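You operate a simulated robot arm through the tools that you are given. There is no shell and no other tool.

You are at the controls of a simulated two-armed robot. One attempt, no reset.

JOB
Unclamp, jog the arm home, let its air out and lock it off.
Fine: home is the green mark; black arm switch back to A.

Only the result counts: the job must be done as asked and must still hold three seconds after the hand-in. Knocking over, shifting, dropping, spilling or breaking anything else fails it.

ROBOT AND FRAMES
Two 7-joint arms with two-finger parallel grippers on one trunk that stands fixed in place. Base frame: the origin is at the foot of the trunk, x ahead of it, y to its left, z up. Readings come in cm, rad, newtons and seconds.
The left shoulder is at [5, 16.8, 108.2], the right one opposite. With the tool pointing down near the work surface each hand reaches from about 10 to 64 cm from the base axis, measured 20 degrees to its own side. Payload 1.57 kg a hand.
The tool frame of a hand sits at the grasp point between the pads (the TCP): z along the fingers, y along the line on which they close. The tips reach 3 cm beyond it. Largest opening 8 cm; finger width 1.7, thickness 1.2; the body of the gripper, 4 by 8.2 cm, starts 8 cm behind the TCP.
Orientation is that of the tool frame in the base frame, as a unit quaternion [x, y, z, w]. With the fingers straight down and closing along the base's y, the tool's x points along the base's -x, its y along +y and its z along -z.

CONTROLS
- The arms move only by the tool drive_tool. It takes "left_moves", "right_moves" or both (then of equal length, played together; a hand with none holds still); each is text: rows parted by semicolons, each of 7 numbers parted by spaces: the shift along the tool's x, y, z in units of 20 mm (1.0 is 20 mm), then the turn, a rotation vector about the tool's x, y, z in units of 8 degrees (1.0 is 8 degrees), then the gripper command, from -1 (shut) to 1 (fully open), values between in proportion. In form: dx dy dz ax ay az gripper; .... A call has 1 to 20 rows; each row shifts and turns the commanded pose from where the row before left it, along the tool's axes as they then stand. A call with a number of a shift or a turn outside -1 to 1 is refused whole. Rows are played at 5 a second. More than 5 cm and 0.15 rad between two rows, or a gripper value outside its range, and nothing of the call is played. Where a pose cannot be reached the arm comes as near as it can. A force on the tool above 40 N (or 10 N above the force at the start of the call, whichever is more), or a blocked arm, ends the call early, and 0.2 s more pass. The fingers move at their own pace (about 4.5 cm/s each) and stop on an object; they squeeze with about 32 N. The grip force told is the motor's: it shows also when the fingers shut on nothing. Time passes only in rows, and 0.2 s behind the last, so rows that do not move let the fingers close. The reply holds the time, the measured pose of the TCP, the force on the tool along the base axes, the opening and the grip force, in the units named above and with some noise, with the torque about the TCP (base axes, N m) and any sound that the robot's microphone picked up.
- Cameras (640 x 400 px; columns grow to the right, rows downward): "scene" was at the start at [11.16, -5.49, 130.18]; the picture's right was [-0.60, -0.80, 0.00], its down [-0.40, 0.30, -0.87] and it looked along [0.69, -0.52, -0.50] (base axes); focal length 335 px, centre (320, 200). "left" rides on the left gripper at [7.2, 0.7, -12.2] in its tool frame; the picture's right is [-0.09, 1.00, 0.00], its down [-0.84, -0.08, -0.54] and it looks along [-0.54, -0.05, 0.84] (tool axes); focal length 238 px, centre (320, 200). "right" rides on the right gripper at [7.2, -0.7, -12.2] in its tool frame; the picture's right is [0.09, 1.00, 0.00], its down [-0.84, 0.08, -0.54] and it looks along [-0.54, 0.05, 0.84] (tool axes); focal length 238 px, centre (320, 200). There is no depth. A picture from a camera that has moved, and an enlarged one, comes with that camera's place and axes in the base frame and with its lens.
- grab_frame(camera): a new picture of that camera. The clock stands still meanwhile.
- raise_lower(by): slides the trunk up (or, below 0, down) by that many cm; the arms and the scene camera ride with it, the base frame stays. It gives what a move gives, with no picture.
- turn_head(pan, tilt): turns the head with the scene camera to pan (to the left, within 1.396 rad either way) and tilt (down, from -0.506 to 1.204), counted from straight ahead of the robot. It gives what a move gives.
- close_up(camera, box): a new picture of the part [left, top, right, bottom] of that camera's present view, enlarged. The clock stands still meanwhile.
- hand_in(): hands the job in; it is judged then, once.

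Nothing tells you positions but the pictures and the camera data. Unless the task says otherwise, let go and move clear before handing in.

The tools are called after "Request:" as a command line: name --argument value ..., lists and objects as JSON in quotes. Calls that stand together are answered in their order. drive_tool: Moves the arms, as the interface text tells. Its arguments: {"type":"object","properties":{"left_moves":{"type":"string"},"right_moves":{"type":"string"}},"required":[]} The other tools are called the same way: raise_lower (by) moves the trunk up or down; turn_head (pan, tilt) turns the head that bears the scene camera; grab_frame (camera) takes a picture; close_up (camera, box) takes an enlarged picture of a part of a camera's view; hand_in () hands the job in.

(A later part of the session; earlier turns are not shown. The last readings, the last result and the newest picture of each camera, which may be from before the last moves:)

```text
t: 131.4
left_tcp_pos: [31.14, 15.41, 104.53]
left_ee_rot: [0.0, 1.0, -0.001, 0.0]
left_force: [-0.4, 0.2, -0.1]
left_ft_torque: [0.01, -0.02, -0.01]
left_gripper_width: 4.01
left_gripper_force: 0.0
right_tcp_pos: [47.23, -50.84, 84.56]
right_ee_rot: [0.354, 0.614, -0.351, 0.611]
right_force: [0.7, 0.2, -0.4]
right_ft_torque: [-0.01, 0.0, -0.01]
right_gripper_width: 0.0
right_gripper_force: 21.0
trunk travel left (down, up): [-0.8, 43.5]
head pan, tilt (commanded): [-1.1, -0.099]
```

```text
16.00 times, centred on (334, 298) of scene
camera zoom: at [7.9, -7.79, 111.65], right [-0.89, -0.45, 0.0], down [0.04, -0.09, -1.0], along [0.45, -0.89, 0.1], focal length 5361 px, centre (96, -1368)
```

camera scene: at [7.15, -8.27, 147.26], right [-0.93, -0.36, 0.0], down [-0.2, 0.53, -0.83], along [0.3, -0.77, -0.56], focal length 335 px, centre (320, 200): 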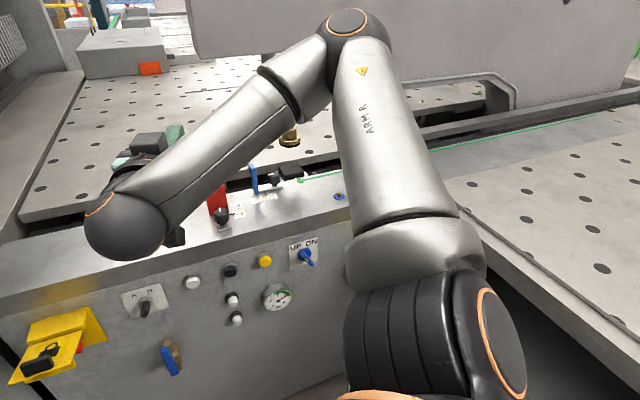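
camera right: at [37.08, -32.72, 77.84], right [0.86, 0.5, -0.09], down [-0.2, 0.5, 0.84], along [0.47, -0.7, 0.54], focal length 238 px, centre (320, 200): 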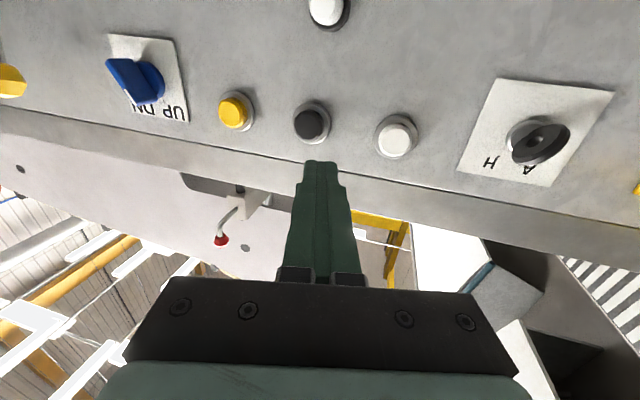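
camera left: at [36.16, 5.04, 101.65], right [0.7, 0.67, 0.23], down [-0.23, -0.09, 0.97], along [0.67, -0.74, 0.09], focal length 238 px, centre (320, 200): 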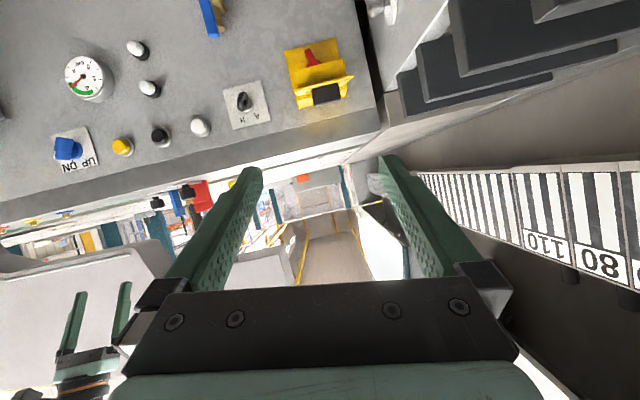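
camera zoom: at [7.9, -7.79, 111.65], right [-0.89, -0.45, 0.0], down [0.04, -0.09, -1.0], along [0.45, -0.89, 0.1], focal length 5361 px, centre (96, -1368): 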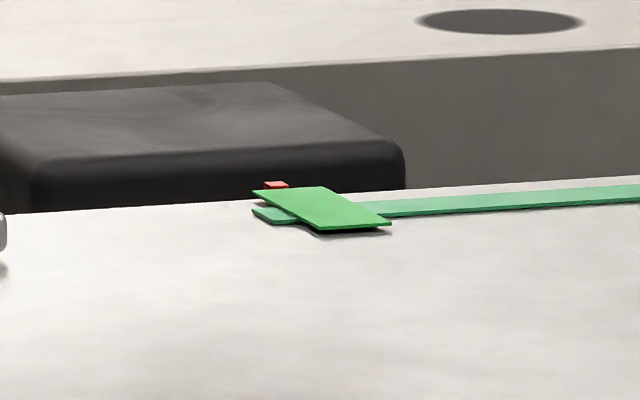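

Request:
drive_tool --right_moves "0 0.13 0.48 0 0 0 -1;0 -0.13 -0.48 0 0 0 -1"

Request:
close_up --camera "scene" --box '[318, 288, 350, 308]'

```text
t: 132.0
left_tcp_pos: [31.11, 15.43, 104.58]
left_ee_rot: [-0.001, 1.0, -0.001, 0.0]
left_force: [-0.2, 0.7, -0.4]
left_ft_torque: [0.03, -0.01, -0.02]
left_gripper_width: 4.02
left_gripper_force: 0.0
right_tcp_pos: [47.37, -50.67, 84.54]
right_ee_rot: [0.354, 0.615, -0.351, 0.611]
right_force: [0.8, -0.6, -0.1]
right_ft_torque: [-0.03, 0.0, 0.0]
right_gripper_width: 0.01
right_gripper_force: 21.2
trunk travel left (down, up): [-0.8, 43.5]
head pan, tilt (commanded): [-1.1, -0.099]
```

```text
16.00 times, centred on (334, 298) of scene
camera zoom: at [7.91, -7.79, 111.66], right [-0.89, -0.45, 0.0], down [0.05, -0.09, -1.0], along [0.45, -0.89, 0.1], focal length 5361 px, centre (96, -1368)
```

zoom: 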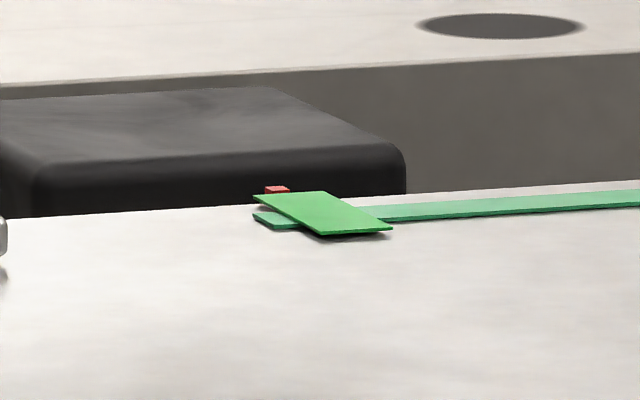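

No click and no movement. I'll tap slightly deeper.

Request:
drive_tool --right_moves "0 0.15 0.56 0 0 0 -1;0 -0.15 -0.56 0 0 0 -1"

Request:
close_up --camera "scene" --box '[318, 288, 350, 308]'

```text
t: 132.6
left_tcp_pos: [31.06, 15.44, 104.56]
left_ee_rot: [0.001, 1.0, -0.001, 0.001]
left_force: [-0.8, -0.6, -0.8]
left_ft_torque: [-0.01, 0.03, 0.03]
left_gripper_width: 4.02
left_gripper_force: 0.0
right_tcp_pos: [47.11, -50.72, 84.54]
right_ee_rot: [0.355, 0.614, -0.352, 0.611]
right_force: [0.0, 0.1, 0.3]
right_ft_torque: [0.03, -0.01, 0.01]
right_gripper_width: 0.0
right_gripper_force: 20.9
trunk travel left (down, up): [-0.8, 43.5]
head pan, tilt (commanded): [-1.1, -0.099]
```

```text
16.00 times, centred on (334, 298) of scene
camera zoom: at [7.91, -7.79, 111.66], right [-0.89, -0.45, 0.0], down [0.05, -0.09, -1.0], along [0.45, -0.89, 0.1], focal length 5361 px, centre (96, -1368)
```

zoom: 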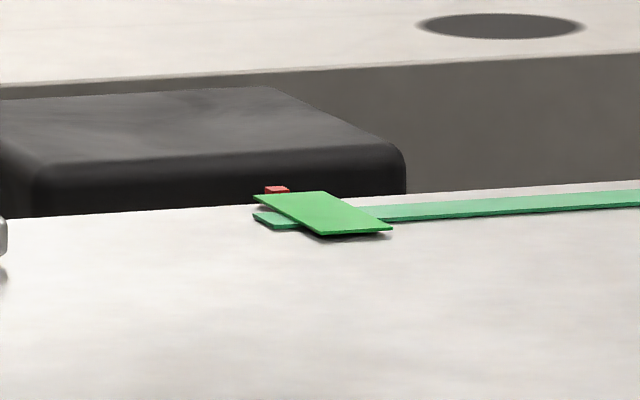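

Still nothing. A little deeper again.

Request:
drive_tool --right_moves "0 0.17 0.63 0 0 0 -1;0 -0.17 -0.63 0 0 0 -1"

Request:
close_up --camera "scene" --box '[318, 288, 350, 308]'

```text
t: 133.2
left_tcp_pos: [30.94, 15.48, 104.48]
left_ee_rot: [-0.001, 1.0, -0.001, 0.0]
left_force: [0.3, -0.1, 1.0]
left_ft_torque: [0.03, -0.01, -0.01]
left_gripper_width: 4.0
left_gripper_force: 0.0
right_tcp_pos: [47.25, -50.7, 84.58]
right_ee_rot: [0.354, 0.615, -0.351, 0.611]
right_force: [0.5, 0.8, 0.1]
right_ft_torque: [0.01, -0.01, 0.0]
right_gripper_width: 0.0
right_gripper_force: 21.2
trunk travel left (down, up): [-0.8, 43.5]
head pan, tilt (commanded): [-1.1, -0.099]
heard: click
```

```text
16.00 times, centred on (334, 298) of scene
camera zoom: at [7.91, -7.79, 111.66], right [-0.89, -0.45, 0.0], down [0.05, -0.09, -1.0], along [0.45, -0.89, 0.1], focal length 5361 px, centre (96, -1368)
```

zoom: 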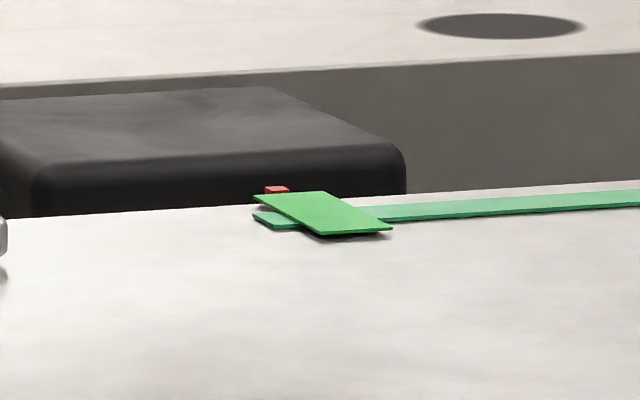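

A click but no movement, so the arm may already be at a stop there. I'll check with a slightly firmer tap.

Request:
drive_tool --right_moves "0 0.19 0.72 0 0 0 -1;0 -0.19 -0.72 0 0 0 -1"

Request:
close_up --camera "scene" --box '[318, 288, 350, 308]'

```text
t: 133.8
left_tcp_pos: [31.07, 15.44, 104.51]
left_ee_rot: [0.0, 1.0, 0.0, 0.0]
left_force: [-0.3, 0.1, 0.5]
left_ft_torque: [-0.04, 0.01, 0.01]
left_gripper_width: 4.02
left_gripper_force: 0.1
right_tcp_pos: [47.29, -50.65, 84.52]
right_ee_rot: [0.355, 0.615, -0.351, 0.611]
right_force: [0.6, -0.2, -0.2]
right_ft_torque: [-0.01, -0.01, -0.01]
right_gripper_width: 0.0
right_gripper_force: 21.2
trunk travel left (down, up): [-0.8, 43.5]
head pan, tilt (commanded): [-1.1, -0.099]
heard: click
```

```text
16.00 times, centred on (334, 298) of scene
camera zoom: at [7.91, -7.79, 111.66], right [-0.89, -0.45, 0.0], down [0.05, -0.09, -1.0], along [0.45, -0.89, 0.1], focal length 5361 px, centre (96, -1368)
```

zoom: 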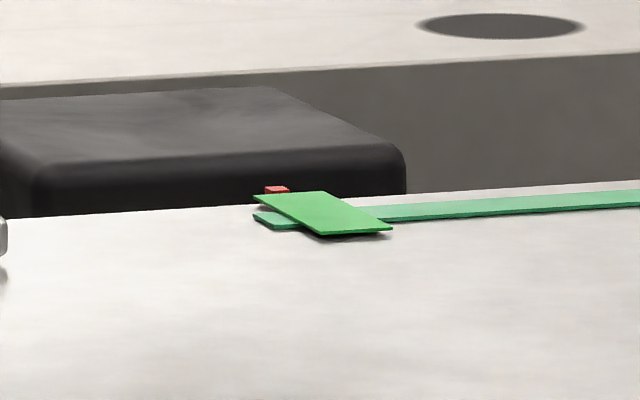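

Two clicks with no motion: the arm is at its stop with the red index on the green mark, so it's home. Next is the air: I'll back off and take the hand down toward the blue ball valve, looking at it and the gauge on the way.

Request:
drive_tool --right_moves "0 0 -1 0 0 0 -1;0 0 -1 0 0 0 -1;0 0 -1 0 0 0 -1;0 0 -1 0 0 0 -1;0.5 0.6 -0.3 0 0 0 -1;0.9 0.6 0 0 0 0 -1;0.9 0.6 0 0 0 0 -1;0.9 0.6 0 0 0 0 -1;0.9 0.6 0 0 0 0 -1;0.9 0.6 0 0 0 0 -1"

Request:
grab_frame --camera "right"

Request:
turn_head --pan -0.75 --tilt 0.5

Request:
grab_frame --camera "scene"

```text
t: 136.0
left_tcp_pos: [31.06, 15.47, 104.46]
left_ee_rot: [0.001, 1.0, -0.001, -0.001]
left_force: [0.4, 1.1, -0.1]
left_ft_torque: [0.01, -0.01, 0.02]
left_gripper_width: 3.99
left_gripper_force: 0.0
right_tcp_pos: [49.29, -39.68, 74.58]
right_ee_rot: [0.355, 0.613, -0.352, 0.612]
right_force: [-0.4, 0.6, -0.3]
right_ft_torque: [-0.01, -0.01, 0.0]
right_gripper_width: 0.02
right_gripper_force: 21.1
trunk travel left (down, up): [-0.8, 43.5]
head pan, tilt (commanded): [-1.1, -0.099]
```

```text
taken
camera right: at [42.52, -29.46, 67.3], right [0.86, 0.5, -0.09], down [-0.2, 0.5, 0.84], along [0.47, -0.7, 0.54], focal length 238 px, centre (320, 200)
```

right: 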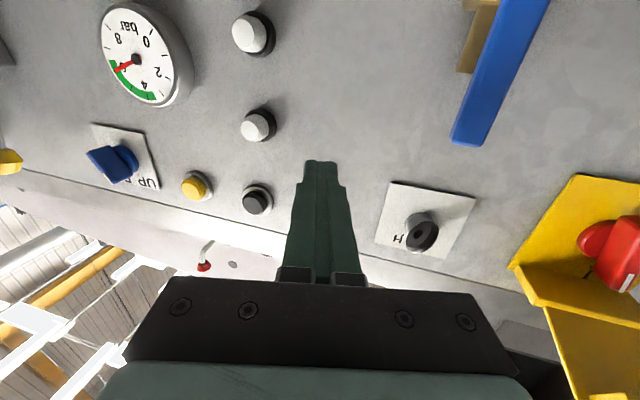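

```text
t: 137.0
left_tcp_pos: [30.98, 15.41, 104.4]
left_ee_rot: [0.0, 1.0, -0.001, 0.0]
left_force: [0.3, -0.1, -0.3]
left_ft_torque: [0.01, 0.01, -0.02]
left_gripper_width: 4.01
left_gripper_force: 0.0
right_tcp_pos: [49.06, -39.77, 74.58]
right_ee_rot: [0.354, 0.614, -0.351, 0.612]
right_force: [1.1, -0.6, 0.0]
right_ft_torque: [0.02, -0.02, 0.03]
right_gripper_width: 0.0
right_gripper_force: 21.0
trunk travel left (down, up): [-0.8, 43.5]
head pan, tilt (commanded): [-0.75, 0.499]
```

```text
taken
camera scene: at [10.6, -6.24, 106.17], right [-0.68, -0.73, 0.0], down [-0.35, 0.33, -0.88], along [0.64, -0.6, -0.48], focal length 335 px, centre (320, 200)
```

scene: 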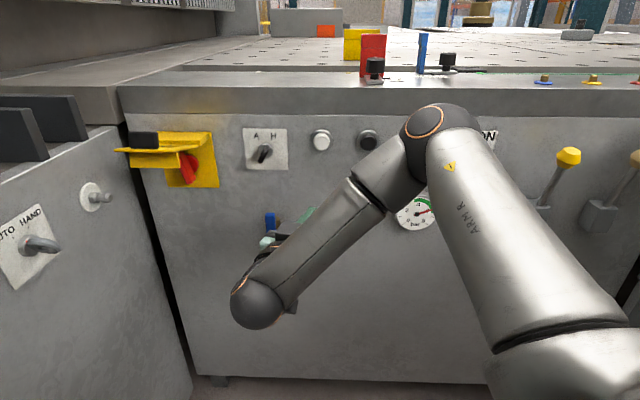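

The hand reaches this low with no trouble, and the valve's handle is at upper right of the picture. I'll go lower to see the whole valve and its pivot.

Request:
drive_tool --right_moves "1 0 -0.3 0 0 0 -1;1 0 -0.3 0 0 0 -1;1 0 -0.3 0 0 0 -1;1 0 0 0 0 0 -1;1 0 0 0 0 0 -1"

Request:
grab_frame --camera "right"

Request:
close_up --camera "right" --box '[380, 20, 580, 220]'

```text
t: 138.2
left_tcp_pos: [31.02, 15.39, 104.52]
left_ee_rot: [0.0, 1.0, -0.001, 0.0]
left_force: [-0.8, 0.2, -0.7]
left_ft_torque: [0.0, -0.06, -0.01]
left_gripper_width: 3.99
left_gripper_force: 0.0
right_tcp_pos: [48.5, -38.1, 64.51]
right_ee_rot: [0.354, 0.614, -0.351, 0.612]
right_force: [0.2, 0.0, 0.0]
right_ft_torque: [0.01, 0.01, 0.02]
right_gripper_width: 0.0
right_gripper_force: 21.4
right hand out of reach, approached as far as the arm can: row 3
trunk travel left (down, up): [-0.8, 43.5]
head pan, tilt (commanded): [-0.75, 0.499]
```

```text
taken
camera right: at [41.84, -27.92, 57.32], right [0.86, 0.5, -0.09], down [-0.2, 0.5, 0.84], along [0.47, -0.7, 0.54], focal length 238 px, centre (320, 200)
```

right: 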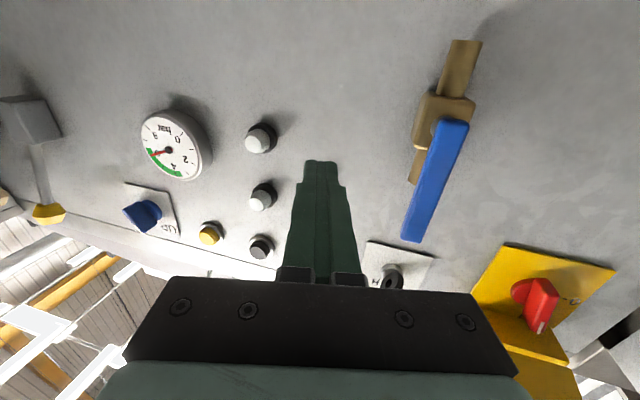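

```text
2.00 times, centred on (480, 120) of right
camera zoom: at [41.84, -27.92, 57.32], right [0.86, 0.5, -0.09], down [-0.2, 0.5, 0.84], along [0.47, -0.7, 0.54], focal length 477 px, centre (0, 360)
```

zoom: 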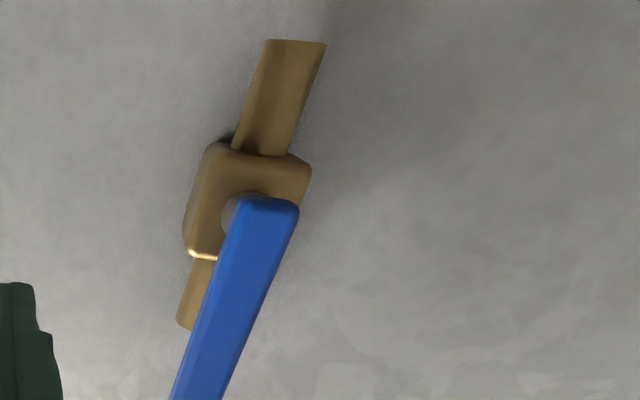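

The valve's pivot is at the body (z ≈ 62) and the handle points up along the pipe to z ≈ 72, so it's open. Closing is a quarter turn, clockwise by convention: I'll go to the left side of the handle's upper end to push it to the right.

Request:
drive_tool --right_moves "-0.43 0.81 -0.18 0 0 0 -1;-0.43 0.81 -0.18 0 0 0 -1;-0.43 0.81 -0.18 0 0 0 -1;-0.43 0.81 -0.18 0 0 0 -1;-0.43 0.81 -0.18 0 0 0 -1;-0.43 0.81 -0.18 0 0 0 -1;-0.43 0.81 -0.18 0 0 0 -1"

Request:
grab_frame --camera "right"

```text
t: 139.8
left_tcp_pos: [30.96, 15.35, 104.49]
left_ee_rot: [0.0, 1.0, 0.0, 0.0]
left_force: [0.1, 0.1, 0.3]
left_ft_torque: [-0.04, -0.02, -0.02]
left_gripper_width: 3.99
left_gripper_force: 0.1
right_tcp_pos: [57.08, -30.24, 70.73]
right_ee_rot: [0.354, 0.614, -0.352, 0.612]
right_force: [-0.1, 0.5, 0.2]
right_ft_torque: [-0.03, -0.02, 0.01]
right_gripper_width: 0.0
right_gripper_force: 21.5
trunk travel left (down, up): [-0.8, 43.5]
head pan, tilt (commanded): [-0.75, 0.499]
```

```text
taken
camera right: at [50.43, -20.09, 63.35], right [0.86, 0.5, -0.09], down [-0.2, 0.5, 0.84], along [0.47, -0.7, 0.54], focal length 238 px, centre (320, 200)
```

right: 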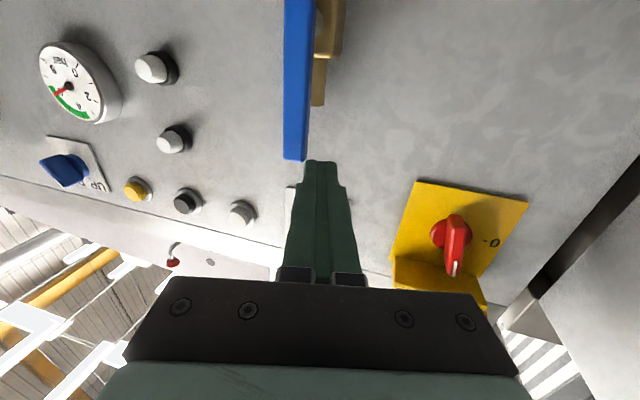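

The hand can reach here; the handle's left edge is just right of my closed fingers. I'll advance beside the handle (tips past its front face).

Request:
drive_tool --right_moves "0.3 0.21 0.775 0 0 0 -1;0.3 0.21 0.775 0 0 0 -1;0 0.21 0.775 0 0 0 -1;0 0.21 0.775 0 0 0 -1"

Request:
grab_frame --camera "right"

Request:
grab_frame --camera "scene"

```text
t: 140.8
left_tcp_pos: [30.91, 15.52, 104.65]
left_ee_rot: [0.0, 1.0, -0.001, -0.001]
left_force: [0.0, -1.0, 0.1]
left_ft_torque: [0.01, 0.01, 0.0]
left_gripper_width: 4.02
left_gripper_force: 0.0
right_tcp_pos: [61.76, -34.74, 69.33]
right_ee_rot: [0.354, 0.615, -0.351, 0.611]
right_force: [-0.2, -0.6, 0.4]
right_ft_torque: [0.0, -0.03, 0.01]
right_gripper_width: 0.01
right_gripper_force: 21.1
trunk travel left (down, up): [-0.8, 43.5]
head pan, tilt (commanded): [-0.75, 0.499]
```

```text
taken
camera right: at [54.99, -24.56, 62.11], right [0.86, 0.5, -0.09], down [-0.2, 0.5, 0.84], along [0.47, -0.7, 0.54], focal length 238 px, centre (320, 200)
```

right: 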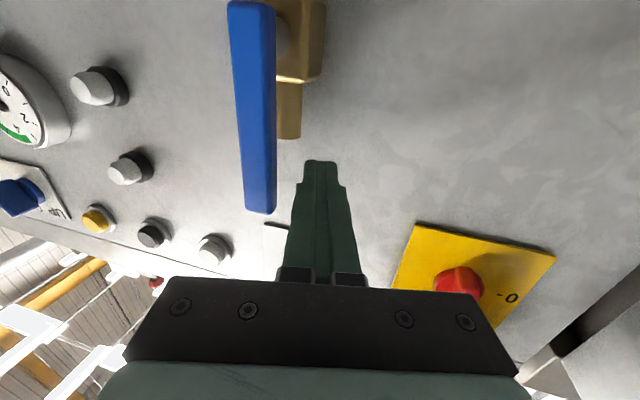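

```text
taken
camera scene: at [10.6, -6.23, 106.16], right [-0.68, -0.73, 0.0], down [-0.35, 0.33, -0.88], along [0.64, -0.6, -0.48], focal length 335 px, centre (320, 200)
```

scene: 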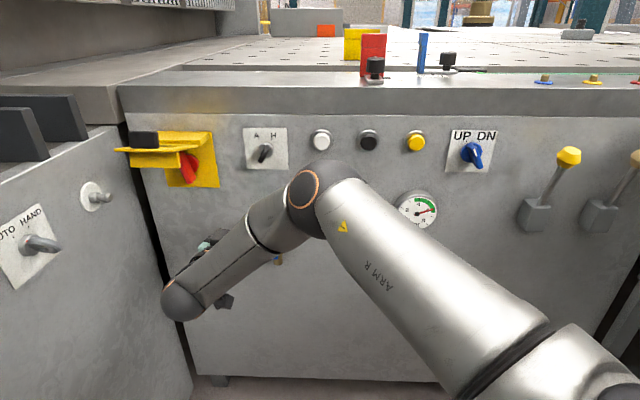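

The tips are beside the handle, on its left, with about 1.5 cm gap. Now I'll push right gently and see whether it swings clockwise.

Request:
drive_tool --right_moves "0 -0.475 0.127 0 0 0 -1;0 -0.475 0.127 0 0 0 -1;0 -0.475 0.127 0 0 0 -1;0 -0.475 0.127 0 0 0 -1"

Request:
grab_frame --camera "right"

```text
t: 141.8
left_tcp_pos: [31.09, 15.34, 104.62]
left_ee_rot: [0.0, 1.0, -0.001, 0.0]
left_force: [-0.7, 0.6, 0.3]
left_ft_torque: [-0.01, -0.01, -0.01]
left_gripper_width: 4.01
left_gripper_force: 0.1
right_tcp_pos: [58.87, -37.71, 69.31]
right_ee_rot: [0.354, 0.614, -0.352, 0.611]
right_force: [0.0, 0.8, 0.3]
right_ft_torque: [0.0, -0.02, 0.02]
right_gripper_width: 0.02
right_gripper_force: 20.9
trunk travel left (down, up): [-0.8, 43.5]
head pan, tilt (commanded): [-0.75, 0.499]
```

```text
taken
camera right: at [52.2, -27.39, 62.11], right [0.86, 0.5, -0.09], down [-0.2, 0.5, 0.84], along [0.47, -0.7, 0.54], focal length 238 px, centre (320, 200)
```

right: 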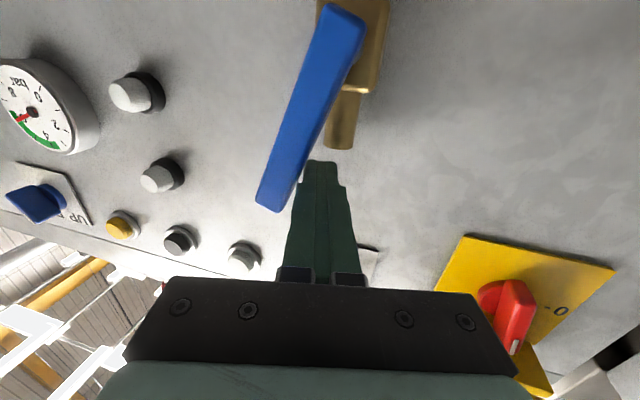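

The handle swings clockwise easily. I'll follow the arc down to horizontal.

Request:
drive_tool --right_moves "0 -0.58 0.155 0 0 0 -1;0.15 -0.58 0.155 0 0 0 -1;0.3 -0.58 0.155 0 0 0 -1;0.4 -0.48 0.13 0 0 0 -1;0.55 -0.39 0.1 0 0 0 -1"

Request:
grab_frame --camera "right"

```text
t: 143.0
left_tcp_pos: [31.0, 15.32, 104.5]
left_ee_rot: [0.0, 1.0, 0.0, 0.0]
left_force: [0.4, -0.1, 0.5]
left_ft_torque: [0.02, 0.03, 0.0]
left_gripper_width: 3.98
left_gripper_force: 0.0
right_tcp_pos: [55.05, -41.37, 66.64]
right_ee_rot: [0.354, 0.614, -0.351, 0.612]
right_force: [-0.8, 0.2, 0.2]
right_ft_torque: [0.02, -0.02, 0.03]
right_gripper_width: 0.0
right_gripper_force: 21.0
trunk travel left (down, up): [-0.8, 43.5]
head pan, tilt (commanded): [-0.75, 0.499]
```

```text
taken
camera right: at [48.4, -31.2, 59.34], right [0.86, 0.5, -0.09], down [-0.2, 0.5, 0.84], along [0.47, -0.7, 0.54], focal length 238 px, centre (320, 200)
```

right: 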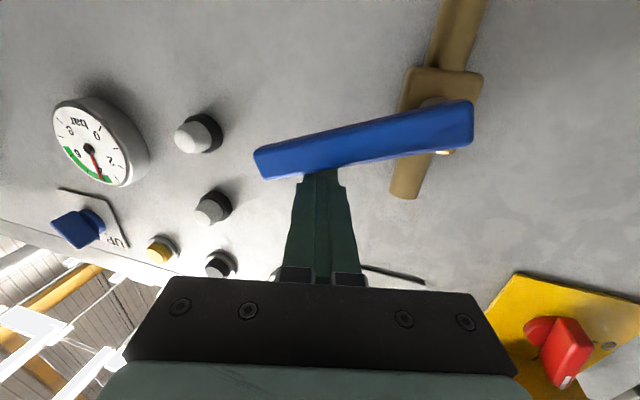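

The gauge needle is falling as the handle turns. I'll push on to the end of the quarter turn.

Request:
drive_tool --right_moves "0.65 -0.25 0.07 0 0 0 -1;0.7 -0.2 0.05 0 0 0 -1;0.5 -0.1 0.03 0 0 0 -1"

Request:
grab_frame --camera "right"

Request:
close_up --camera "scene" --box '[360, 170, 460, 240]'

```text
t: 143.8
left_tcp_pos: [30.78, 15.6, 104.63]
left_ee_rot: [0.0, 1.0, -0.003, 0.002]
left_force: [0.0, -1.3, -0.3]
left_ft_torque: [0.0, 0.0, 0.02]
left_gripper_width: 4.0
left_gripper_force: 0.0
right_tcp_pos: [54.42, -42.01, 63.79]
right_ee_rot: [0.355, 0.606, -0.35, 0.62]
right_force: [-2.8, 6.8, 32.9]
right_ft_torque: [0.42, -0.12, 0.02]
right_gripper_width: 0.0
right_gripper_force: 21.3
trunk travel left (down, up): [-0.8, 43.5]
head pan, tilt (commanded): [-0.75, 0.499]
```

```text
taken
camera right: at [47.91, -31.85, 56.42], right [0.86, 0.5, -0.08], down [-0.22, 0.51, 0.83], along [0.45, -0.7, 0.55], focal length 238 px, centre (320, 200)
```

right: 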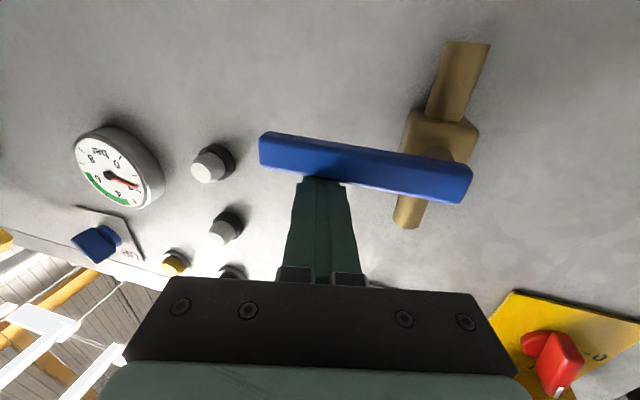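

```text
5.71 times, centred on (410, 205) of scene
camera zoom: at [10.36, -6.04, 106.28], right [-0.68, -0.73, 0.0], down [-0.35, 0.32, -0.88], along [0.64, -0.6, -0.48], focal length 1915 px, centre (-194, 171)
```

zoom: 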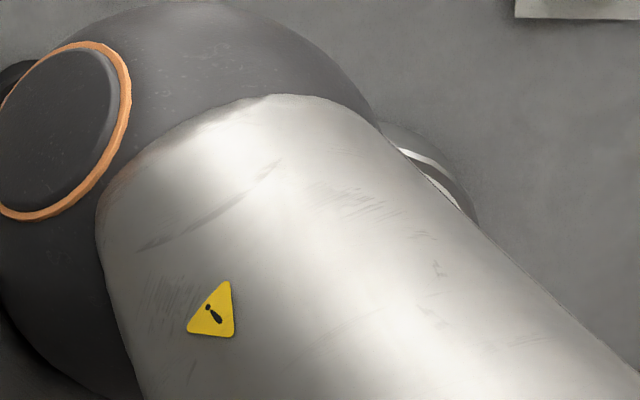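

The handle is at its horizontal stop and the gauge keeps dropping. I'll ease off upward, pull back, and check the gauge.

Request:
drive_tool --right_moves "-0.8 0 0 0 0 0 -1;-0.6 0 -0.5 0 0 0 -1;0 0 -1 0 0 0 -1;0 0 -1 0 0 0 -1;0 0 -1 0 0 0 -1"

Request:
grab_frame --camera "right"

Request:
grab_frame --camera "scene"

```text
t: 145.0
left_tcp_pos: [31.05, 15.39, 104.48]
left_ee_rot: [0.0, 1.0, -0.002, 0.001]
left_force: [0.3, 0.0, 0.7]
left_ft_torque: [0.0, -0.01, -0.03]
left_gripper_width: 3.97
left_gripper_force: 0.0
right_tcp_pos: [50.72, -36.18, 65.7]
right_ee_rot: [0.354, 0.614, -0.351, 0.612]
right_force: [-0.3, 1.0, 0.3]
right_ft_torque: [-0.01, 0.03, 0.0]
right_gripper_width: 0.0
right_gripper_force: 21.4
trunk travel left (down, up): [-0.8, 43.5]
head pan, tilt (commanded): [-0.75, 0.499]
```

```text
taken
camera right: at [44.07, -25.91, 58.43], right [0.86, 0.5, -0.09], down [-0.2, 0.5, 0.84], along [0.47, -0.7, 0.54], focal length 238 px, centre (320, 200)
```

right: 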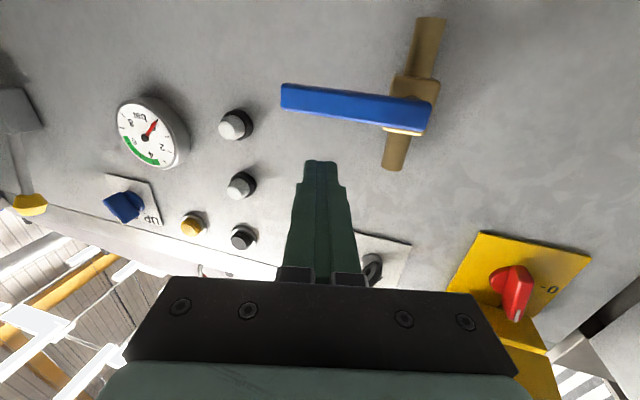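

```text
taken
camera scene: at [10.61, -6.24, 106.16], right [-0.68, -0.73, 0.0], down [-0.35, 0.33, -0.88], along [0.64, -0.6, -0.48], focal length 335 px, centre (320, 200)
```

scene: 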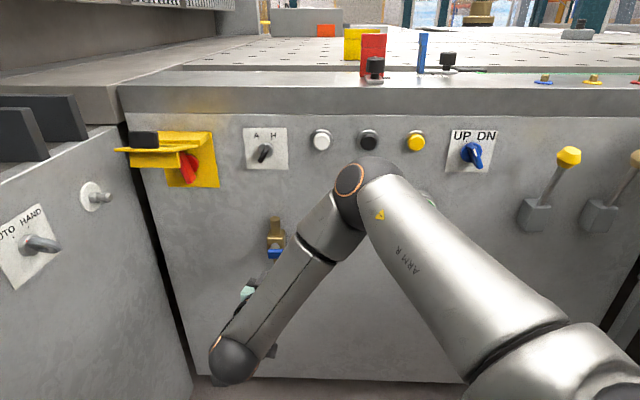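

The gauge needle is at 0 and the valve is closed across its pipe; the clamp is still up. Next I'll turn the key to A, so I'll test whether the hand can face the panel squarely at the key's column.

Request:
close_up --camera "right" --box '[100, 80, 210, 180]'

Request:
drive_tool --right_moves "-0.6 0.5 -0.2 0 0 0 -1;-0.6 0.5 -0.2 0 0 0 -1;-0.6 0.5 -0.2 0 0 0 -1;-0.6 0.5 0 0 0 0 0;-0.3 0.5 0 0 0 0 0;0 0 0 -0.94 0 0 0;0 0 0 -0.94 0 0 0"

Request:
grab_frame --camera "right"

```text
4.00 times, centred on (155, 130) of right
camera zoom: at [44.07, -25.91, 58.43], right [0.86, 0.5, -0.09], down [-0.2, 0.5, 0.84], along [0.47, -0.7, 0.54], focal length 953 px, centre (980, 480)
```

zoom: 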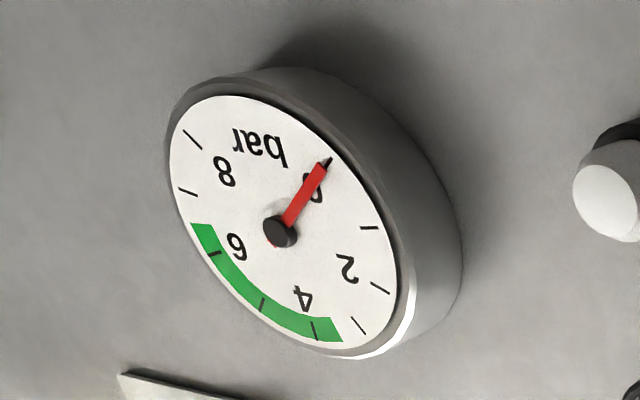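

```text
t: 146.6
left_tcp_pos: [30.99, 15.38, 104.46]
left_ee_rot: [-0.001, 1.0, -0.001, 0.0]
left_force: [0.3, 0.6, 0.3]
left_ft_torque: [0.0, 0.01, -0.02]
left_gripper_width: 4.02
left_gripper_force: 0.1
right_tcp_pos: [54.59, -32.65, 71.1]
right_ee_rot: [0.27, 0.656, -0.267, 0.653]
right_force: [0.2, 0.0, -0.4]
right_ft_torque: [0.0, -0.01, 0.01]
right_gripper_width: 4.01
right_gripper_force: 0.0
trunk travel left (down, up): [-0.8, 43.5]
head pan, tilt (commanded): [-0.75, 0.499]
```

```text
taken
camera right: at [45.36, -24.48, 63.82], right [0.7, 0.71, -0.09], down [-0.33, 0.43, 0.84], along [0.63, -0.56, 0.54], focal length 238 px, centre (320, 200)
```

right: 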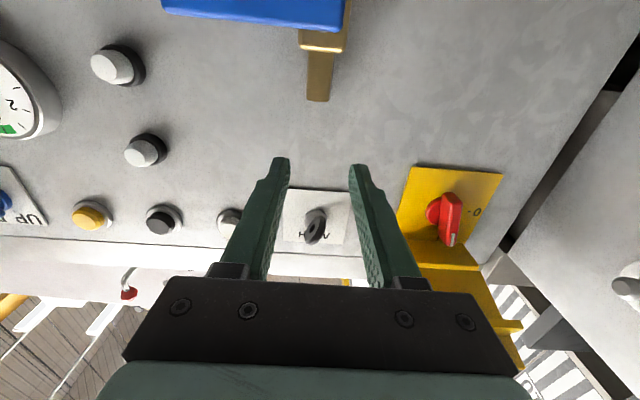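

The gauge reads 0 bar, and the hand can face the panel squarely here. I'll raise the trunk 12 cm to bring the hand level with the key and look at it.

Request:
raise_lower --by 12

Request:
grab_frame --camera "right"

Request:
close_up --camera "right" --box '[270, 80, 390, 180]'

Request:
grab_frame --camera "scene"

```text
t: 148.1
left_tcp_pos: [31.17, 15.33, 116.53]
left_ee_rot: [0.0, 1.0, -0.001, 0.0]
left_force: [-0.1, -0.5, -0.1]
left_ft_torque: [-0.03, 0.01, -0.02]
left_gripper_width: 3.99
left_gripper_force: 0.0
right_tcp_pos: [54.44, -32.58, 83.11]
right_ee_rot: [0.271, 0.655, -0.268, 0.653]
right_force: [-0.2, -0.7, 0.1]
right_ft_torque: [-0.03, -0.03, -0.02]
right_gripper_width: 4.0
right_gripper_force: 0.1
trunk travel left (down, up): [-12.8, 31.5]
head pan, tilt (commanded): [-0.75, 0.499]
```

```text
taken
camera right: at [45.37, -24.47, 75.81], right [0.7, 0.71, -0.09], down [-0.33, 0.43, 0.84], along [0.63, -0.56, 0.54], focal length 238 px, centre (320, 200)
```

right: 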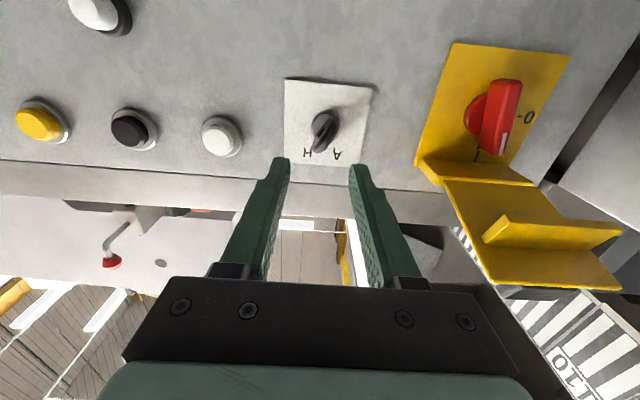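

```text
4.00 times, centred on (330, 130) of right
camera zoom: at [45.37, -24.47, 75.81], right [0.7, 0.71, -0.09], down [-0.33, 0.43, 0.84], along [0.63, -0.56, 0.54], focal length 953 px, centre (280, 480)
```

zoom: 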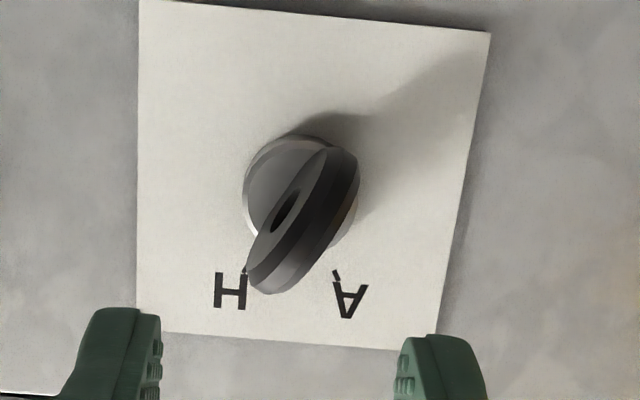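

```text
taken
camera scene: at [10.61, -6.24, 118.16], right [-0.68, -0.73, 0.0], down [-0.35, 0.33, -0.88], along [0.64, -0.6, -0.48], focal length 335 px, centre (320, 200)
```

scene: 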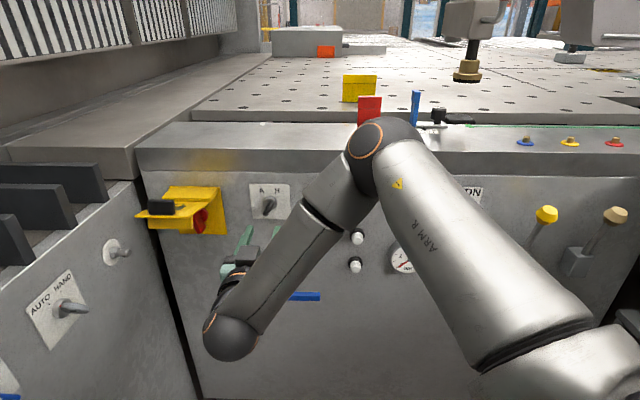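

The key clearly points at H; its axis is at L ≈ 15.85, z ≈ 82.7. I'll centre on it, roll 28° to match the bow, and approach partway.

Request:
drive_tool --right_moves "0.2 0.2 0 0 0 0 0;0 0 0 0 0 0.875 0;0 0 0 0 0 0.875 0;0 0 0 0 0 0.875 0;0 0 0 0 0 0.875 0;0 0 1 0 0 0 0;0 0 1 0 0 0 0"

Request:
grab_frame --camera "right"

```text
t: 149.7
left_tcp_pos: [31.16, 15.45, 116.49]
left_ee_rot: [0.0, 1.0, -0.002, 0.0]
left_force: [0.2, 1.2, -0.3]
left_ft_torque: [0.02, 0.06, 0.0]
left_gripper_width: 3.99
left_gripper_force: 0.0
right_tcp_pos: [57.53, -35.26, 82.51]
right_ee_rot: [0.422, 0.569, -0.101, 0.698]
right_force: [0.2, -0.6, -0.4]
right_ft_torque: [0.0, 0.0, 0.0]
right_gripper_width: 3.99
right_gripper_force: 0.0
trunk travel left (down, up): [-12.8, 31.5]
head pan, tilt (commanded): [-0.75, 0.499]
```

```text
taken
camera right: at [50.94, -24.6, 75.92], right [0.65, 0.65, 0.39], down [-0.61, 0.15, 0.78], along [0.45, -0.74, 0.5], focal length 238 px, centre (320, 200)
```

right: 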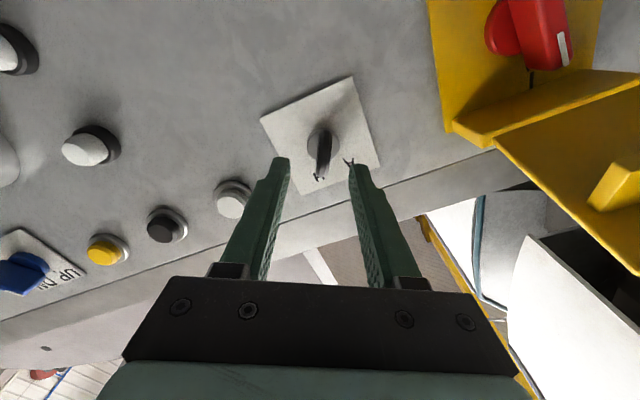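

The key bow is edge-on and centred between the fingers. I'll advance and grip it.

Request:
drive_tool --right_moves "0 0 0.92 0 0 0 0;0 0 0.92 0 0 0 0;0 0 0 0 0 0 -1;0 0 0 0 0 0 -1;0 0 0 0 0 0 -1;0 0 0 0 0 0 -1"

Request:
grab_frame --camera "right"

```text
t: 151.1
left_tcp_pos: [31.08, 15.57, 116.61]
left_ee_rot: [0.0, 1.0, -0.002, -0.001]
left_force: [-0.3, 0.3, 0.1]
left_ft_torque: [-0.03, 0.0, 0.0]
left_gripper_width: 3.99
left_gripper_force: 0.1
right_tcp_pos: [60.41, -37.64, 82.75]
right_ee_rot: [0.421, 0.569, -0.1, 0.699]
right_force: [15.2, 4.2, 6.3]
right_ft_torque: [0.45, 0.44, 0.2]
right_gripper_width: 0.99
right_gripper_force: 28.1
trunk travel left (down, up): [-12.8, 31.5]
head pan, tilt (commanded): [-0.75, 0.499]
```

```text
taken
camera right: at [53.63, -27.0, 76.08], right [0.65, 0.66, 0.39], down [-0.61, 0.15, 0.78], along [0.45, -0.74, 0.5], focal length 238 px, centre (320, 200)
```

right: 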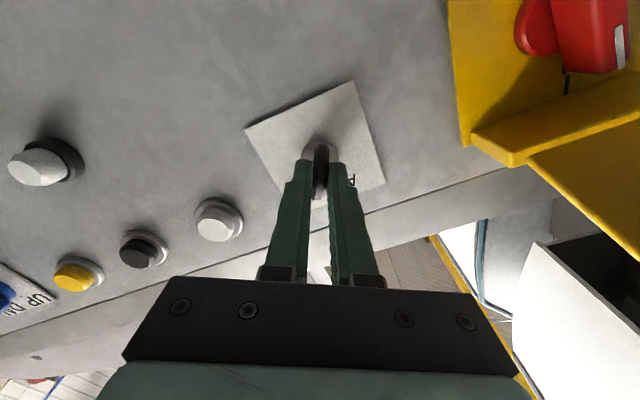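

Gripped. I'll turn the key counter-clockwise to A and watch that the arm doesn't move.

Request:
drive_tool --right_moves "0 0 0 0 0 -0.875 -1;0 0 0 0 0 -0.875 -1;0 0 0 0 0 -0.875 -1;0 0 0 0 0 -0.875 -1"

Request:
drive_tool --right_moves "0 0 0 0 0 -0.875 -1;0 0 0 0 0 -0.875 -1;0 0 0 0 0 -0.875 -1;0 0 0 0 0 -0.875 -1"

Request:
grab_frame --camera "scene"

Request:
grab_frame --camera "right"

```text
t: 152.1
left_tcp_pos: [30.98, 15.46, 116.49]
left_ee_rot: [0.0, 1.0, -0.001, 0.0]
left_force: [-0.5, 0.1, 0.2]
left_ft_torque: [0.02, 0.0, 0.03]
left_gripper_width: 4.0
left_gripper_force: 0.1
right_tcp_pos: [60.36, -37.68, 82.89]
right_ee_rot: [0.269, 0.654, -0.269, 0.654]
right_force: [12.7, 7.7, 9.0]
right_ft_torque: [0.31, 0.33, -0.13]
right_gripper_width: 0.99
right_gripper_force: 28.3
trunk travel left (down, up): [-12.8, 31.5]
head pan, tilt (commanded): [-0.75, 0.499]
```

```text
t: 153.1
left_tcp_pos: [30.95, 15.46, 116.51]
left_ee_rot: [0.0, 1.0, -0.001, 0.0]
left_force: [-0.3, 0.2, -0.1]
left_ft_torque: [0.01, 0.03, -0.05]
left_gripper_width: 4.02
left_gripper_force: 0.1
right_tcp_pos: [60.08, -37.74, 82.75]
right_ee_rot: [0.105, 0.699, -0.42, 0.569]
right_force: [7.7, 3.1, 12.0]
right_ft_torque: [-0.02, 0.02, -0.27]
right_gripper_width: 1.0
right_gripper_force: 28.0
trunk travel left (down, up): [-12.8, 31.5]
head pan, tilt (commanded): [-0.75, 0.499]
```

```text
taken
camera scene: at [10.56, -6.14, 118.18], right [-0.68, -0.73, 0.0], down [-0.35, 0.33, -0.88], along [0.64, -0.6, -0.48], focal length 335 px, centre (320, 200)
```

scene: 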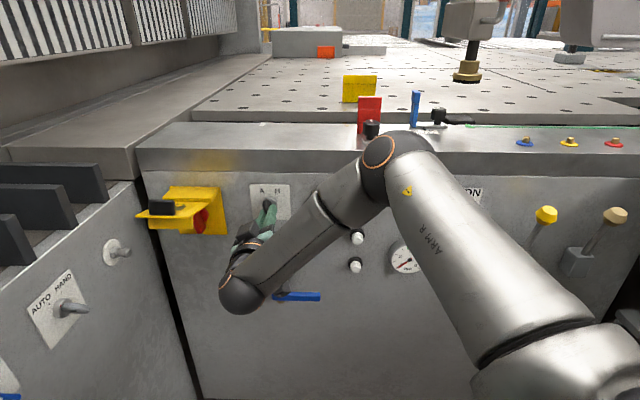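

```text
taken
camera right: at [48.78, -31.92, 76.65], right [0.59, 0.59, -0.55], down [-0.06, 0.71, 0.7], along [0.81, -0.38, 0.45], focal length 238 px, centre (320, 200)
```

right: 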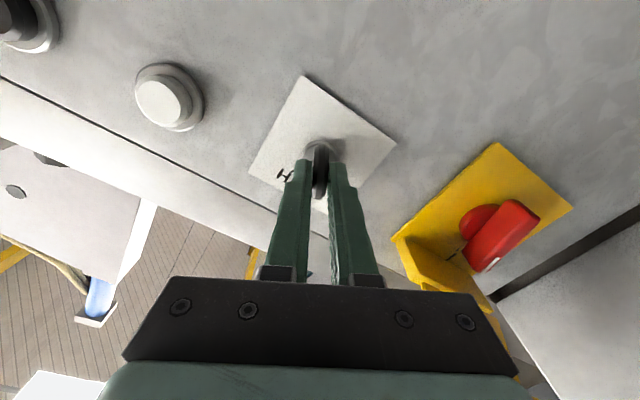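

Key rotated by about 56°. I'll let go, back off and check that it points to A.

Request:
drive_tool --right_moves "0 0 0 0 0 0 0;0 0 0 0 0 0 0;0 0 0 0 0 0 0;0 0 -1 0 0 0 0;0 0 -1 0 0 0 0;0 0 -1 0 0 0 0;0 0 -1 0 0 0 0"

Request:
grab_frame --camera "right"

Request:
close_up --camera "right" --box '[270, 80, 390, 200]'

Request:
grab_frame --camera "scene"

```text
t: 154.7
left_tcp_pos: [31.02, 15.37, 116.56]
left_ee_rot: [0.0, 1.0, -0.001, 0.0]
left_force: [-0.5, 0.2, 0.2]
left_ft_torque: [0.02, -0.01, 0.0]
left_gripper_width: 4.0
left_gripper_force: 0.1
right_tcp_pos: [54.45, -32.21, 82.59]
right_ee_rot: [0.104, 0.701, -0.418, 0.569]
right_force: [0.6, -0.9, -0.2]
right_ft_torque: [0.01, 0.0, 0.04]
right_gripper_width: 3.98
right_gripper_force: 0.0
trunk travel left (down, up): [-12.8, 31.5]
head pan, tilt (commanded): [-0.75, 0.499]
```

```text
taken
camera right: at [43.07, -26.32, 76.52], right [0.59, 0.6, -0.55], down [-0.06, 0.71, 0.71], along [0.81, -0.38, 0.45], focal length 238 px, centre (320, 200)
```

right: 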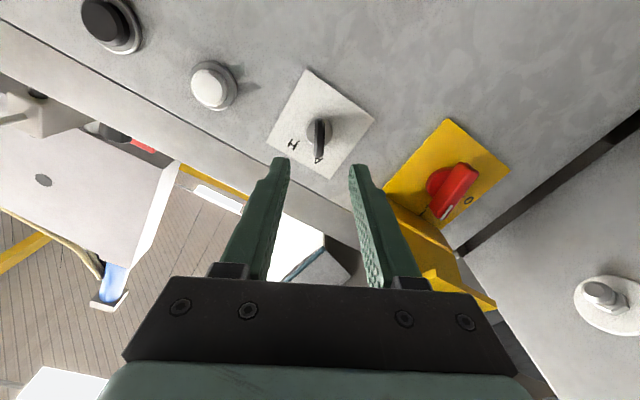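

```text
3.33 times, centred on (330, 140) of right
camera zoom: at [43.07, -26.32, 76.52], right [0.59, 0.6, -0.55], down [-0.06, 0.71, 0.71], along [0.81, -0.38, 0.45], focal length 794 px, centre (287, 400)
```

zoom: 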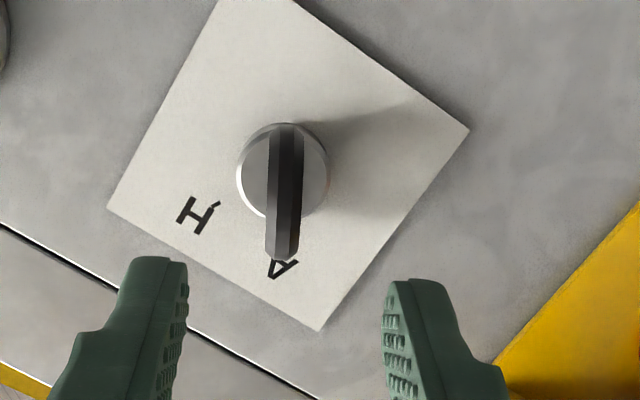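

```text
taken
camera scene: at [10.6, -6.24, 118.16], right [-0.68, -0.73, 0.0], down [-0.35, 0.33, -0.88], along [0.64, -0.6, -0.48], focal length 335 px, centre (320, 200)
```

scene: 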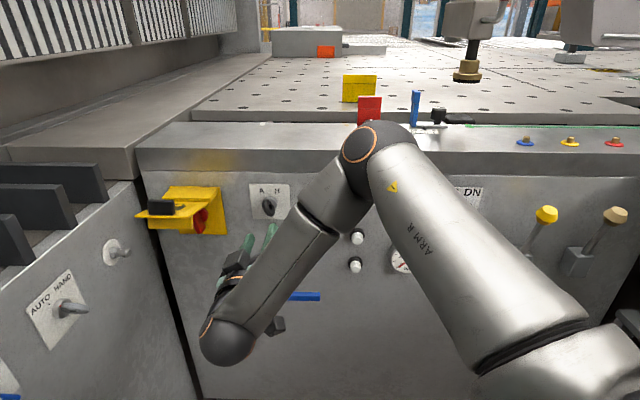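

The key points at A and the arm hasn't moved. Next is the red isolator: I'll level the roll and move left, staying below the flap (its black handle is at about z = 89.6, 13 cm out from the panel).

Request:
drive_tool --right_moves "0 0 -0.5 0 0 0.875 0;0 0 -0.5 0 0 0.875 0;0 0 0 0 0 0.875 0;0 0 0 0 0 0.875 0;0.2 0.9 0 0 0 0 0;0.2 0.9 0 0 0 0 0;0.2 0.9 0 0 0 0 0;0.2 0.9 0 0 0 0 0;0.2 0.9 0 0 0 0 0"

Request:
grab_frame --camera "right"

Request:
grab_frame --camera "scene"

```text
t: 156.7
left_tcp_pos: [30.94, 15.37, 116.48]
left_ee_rot: [0.001, 1.0, -0.001, 0.0]
left_force: [-0.8, -0.8, -0.9]
left_ft_torque: [0.0, 0.0, 0.0]
left_gripper_width: 4.0
left_gripper_force: 0.0
right_tcp_pos: [59.43, -24.41, 80.75]
right_ee_rot: [0.271, 0.655, -0.268, 0.653]
right_force: [0.1, 0.0, 0.2]
right_ft_torque: [-0.02, 0.02, -0.02]
right_gripper_width: 4.01
right_gripper_force: 0.0
trunk travel left (down, up): [-12.8, 31.5]
head pan, tilt (commanded): [-0.75, 0.499]
```

```text
taken
camera right: at [50.36, -16.15, 73.46], right [0.7, 0.71, -0.09], down [-0.33, 0.43, 0.84], along [0.63, -0.56, 0.54], focal length 238 px, centre (320, 200)
```

right: 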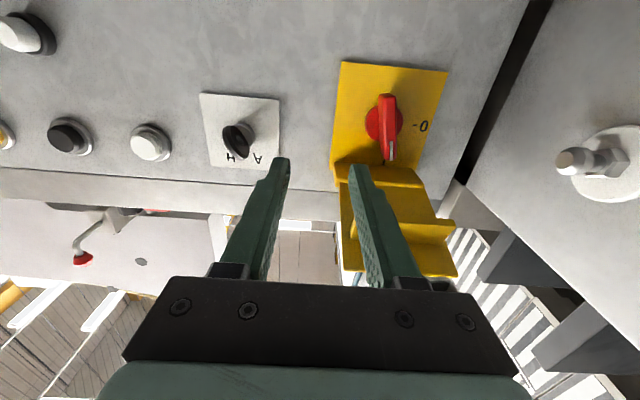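

```text
taken
camera scene: at [10.6, -6.24, 118.16], right [-0.68, -0.73, 0.0], down [-0.35, 0.33, -0.88], along [0.64, -0.6, -0.48], focal length 335 px, centre (320, 200)
```

scene: 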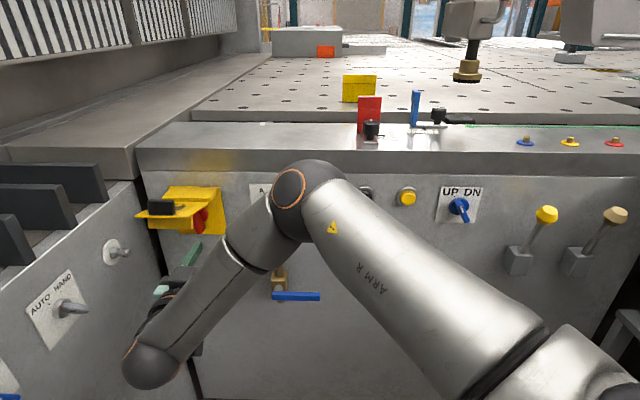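

The isolator is reachable from here; its fin (pointing to I) is at about L = 31.3, z = 80. I'll line up with it.

Request:
drive_tool --right_moves "0.12 0.82 0 0 0 0 0;0.12 0.82 0 0 0 0 0;0.12 0.82 0 0 0 0 0;0 0.8 0 0 0 0 0"

Request:
grab_frame --camera "right"

Request:
close_up --camera "right" --box '[260, 60, 420, 280]'

```text
t: 157.7
left_tcp_pos: [31.07, 15.4, 116.54]
left_ee_rot: [0.0, 1.0, -0.001, 0.0]
left_force: [0.5, 0.1, -0.7]
left_ft_torque: [0.01, -0.02, 0.02]
left_gripper_width: 3.99
left_gripper_force: 0.0
right_tcp_pos: [64.03, -19.78, 79.96]
right_ee_rot: [0.271, 0.655, -0.269, 0.653]
right_force: [0.5, 0.3, -0.8]
right_ft_torque: [0.0, -0.01, 0.0]
right_gripper_width: 4.01
right_gripper_force: 0.0
trunk travel left (down, up): [-12.8, 31.5]
head pan, tilt (commanded): [-0.75, 0.499]
```

```text
taken
camera right: at [54.98, -11.53, 72.74], right [0.7, 0.71, -0.09], down [-0.33, 0.43, 0.84], along [0.63, -0.56, 0.54], focal length 238 px, centre (320, 200)
```

right: 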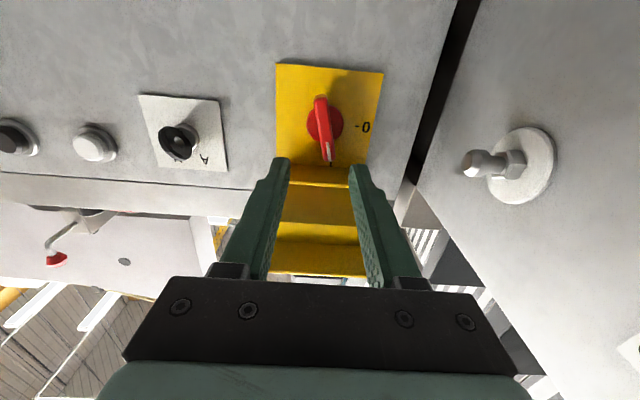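

```text
1.82 times, centred on (340, 170) of right
camera zoom: at [54.98, -11.53, 72.74], right [0.7, 0.71, -0.09], down [-0.33, 0.43, 0.84], along [0.63, -0.56, 0.54], focal length 433 px, centre (284, 254)
```

zoom: 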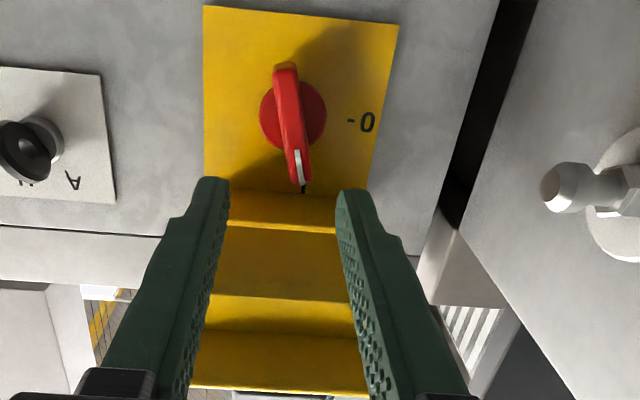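

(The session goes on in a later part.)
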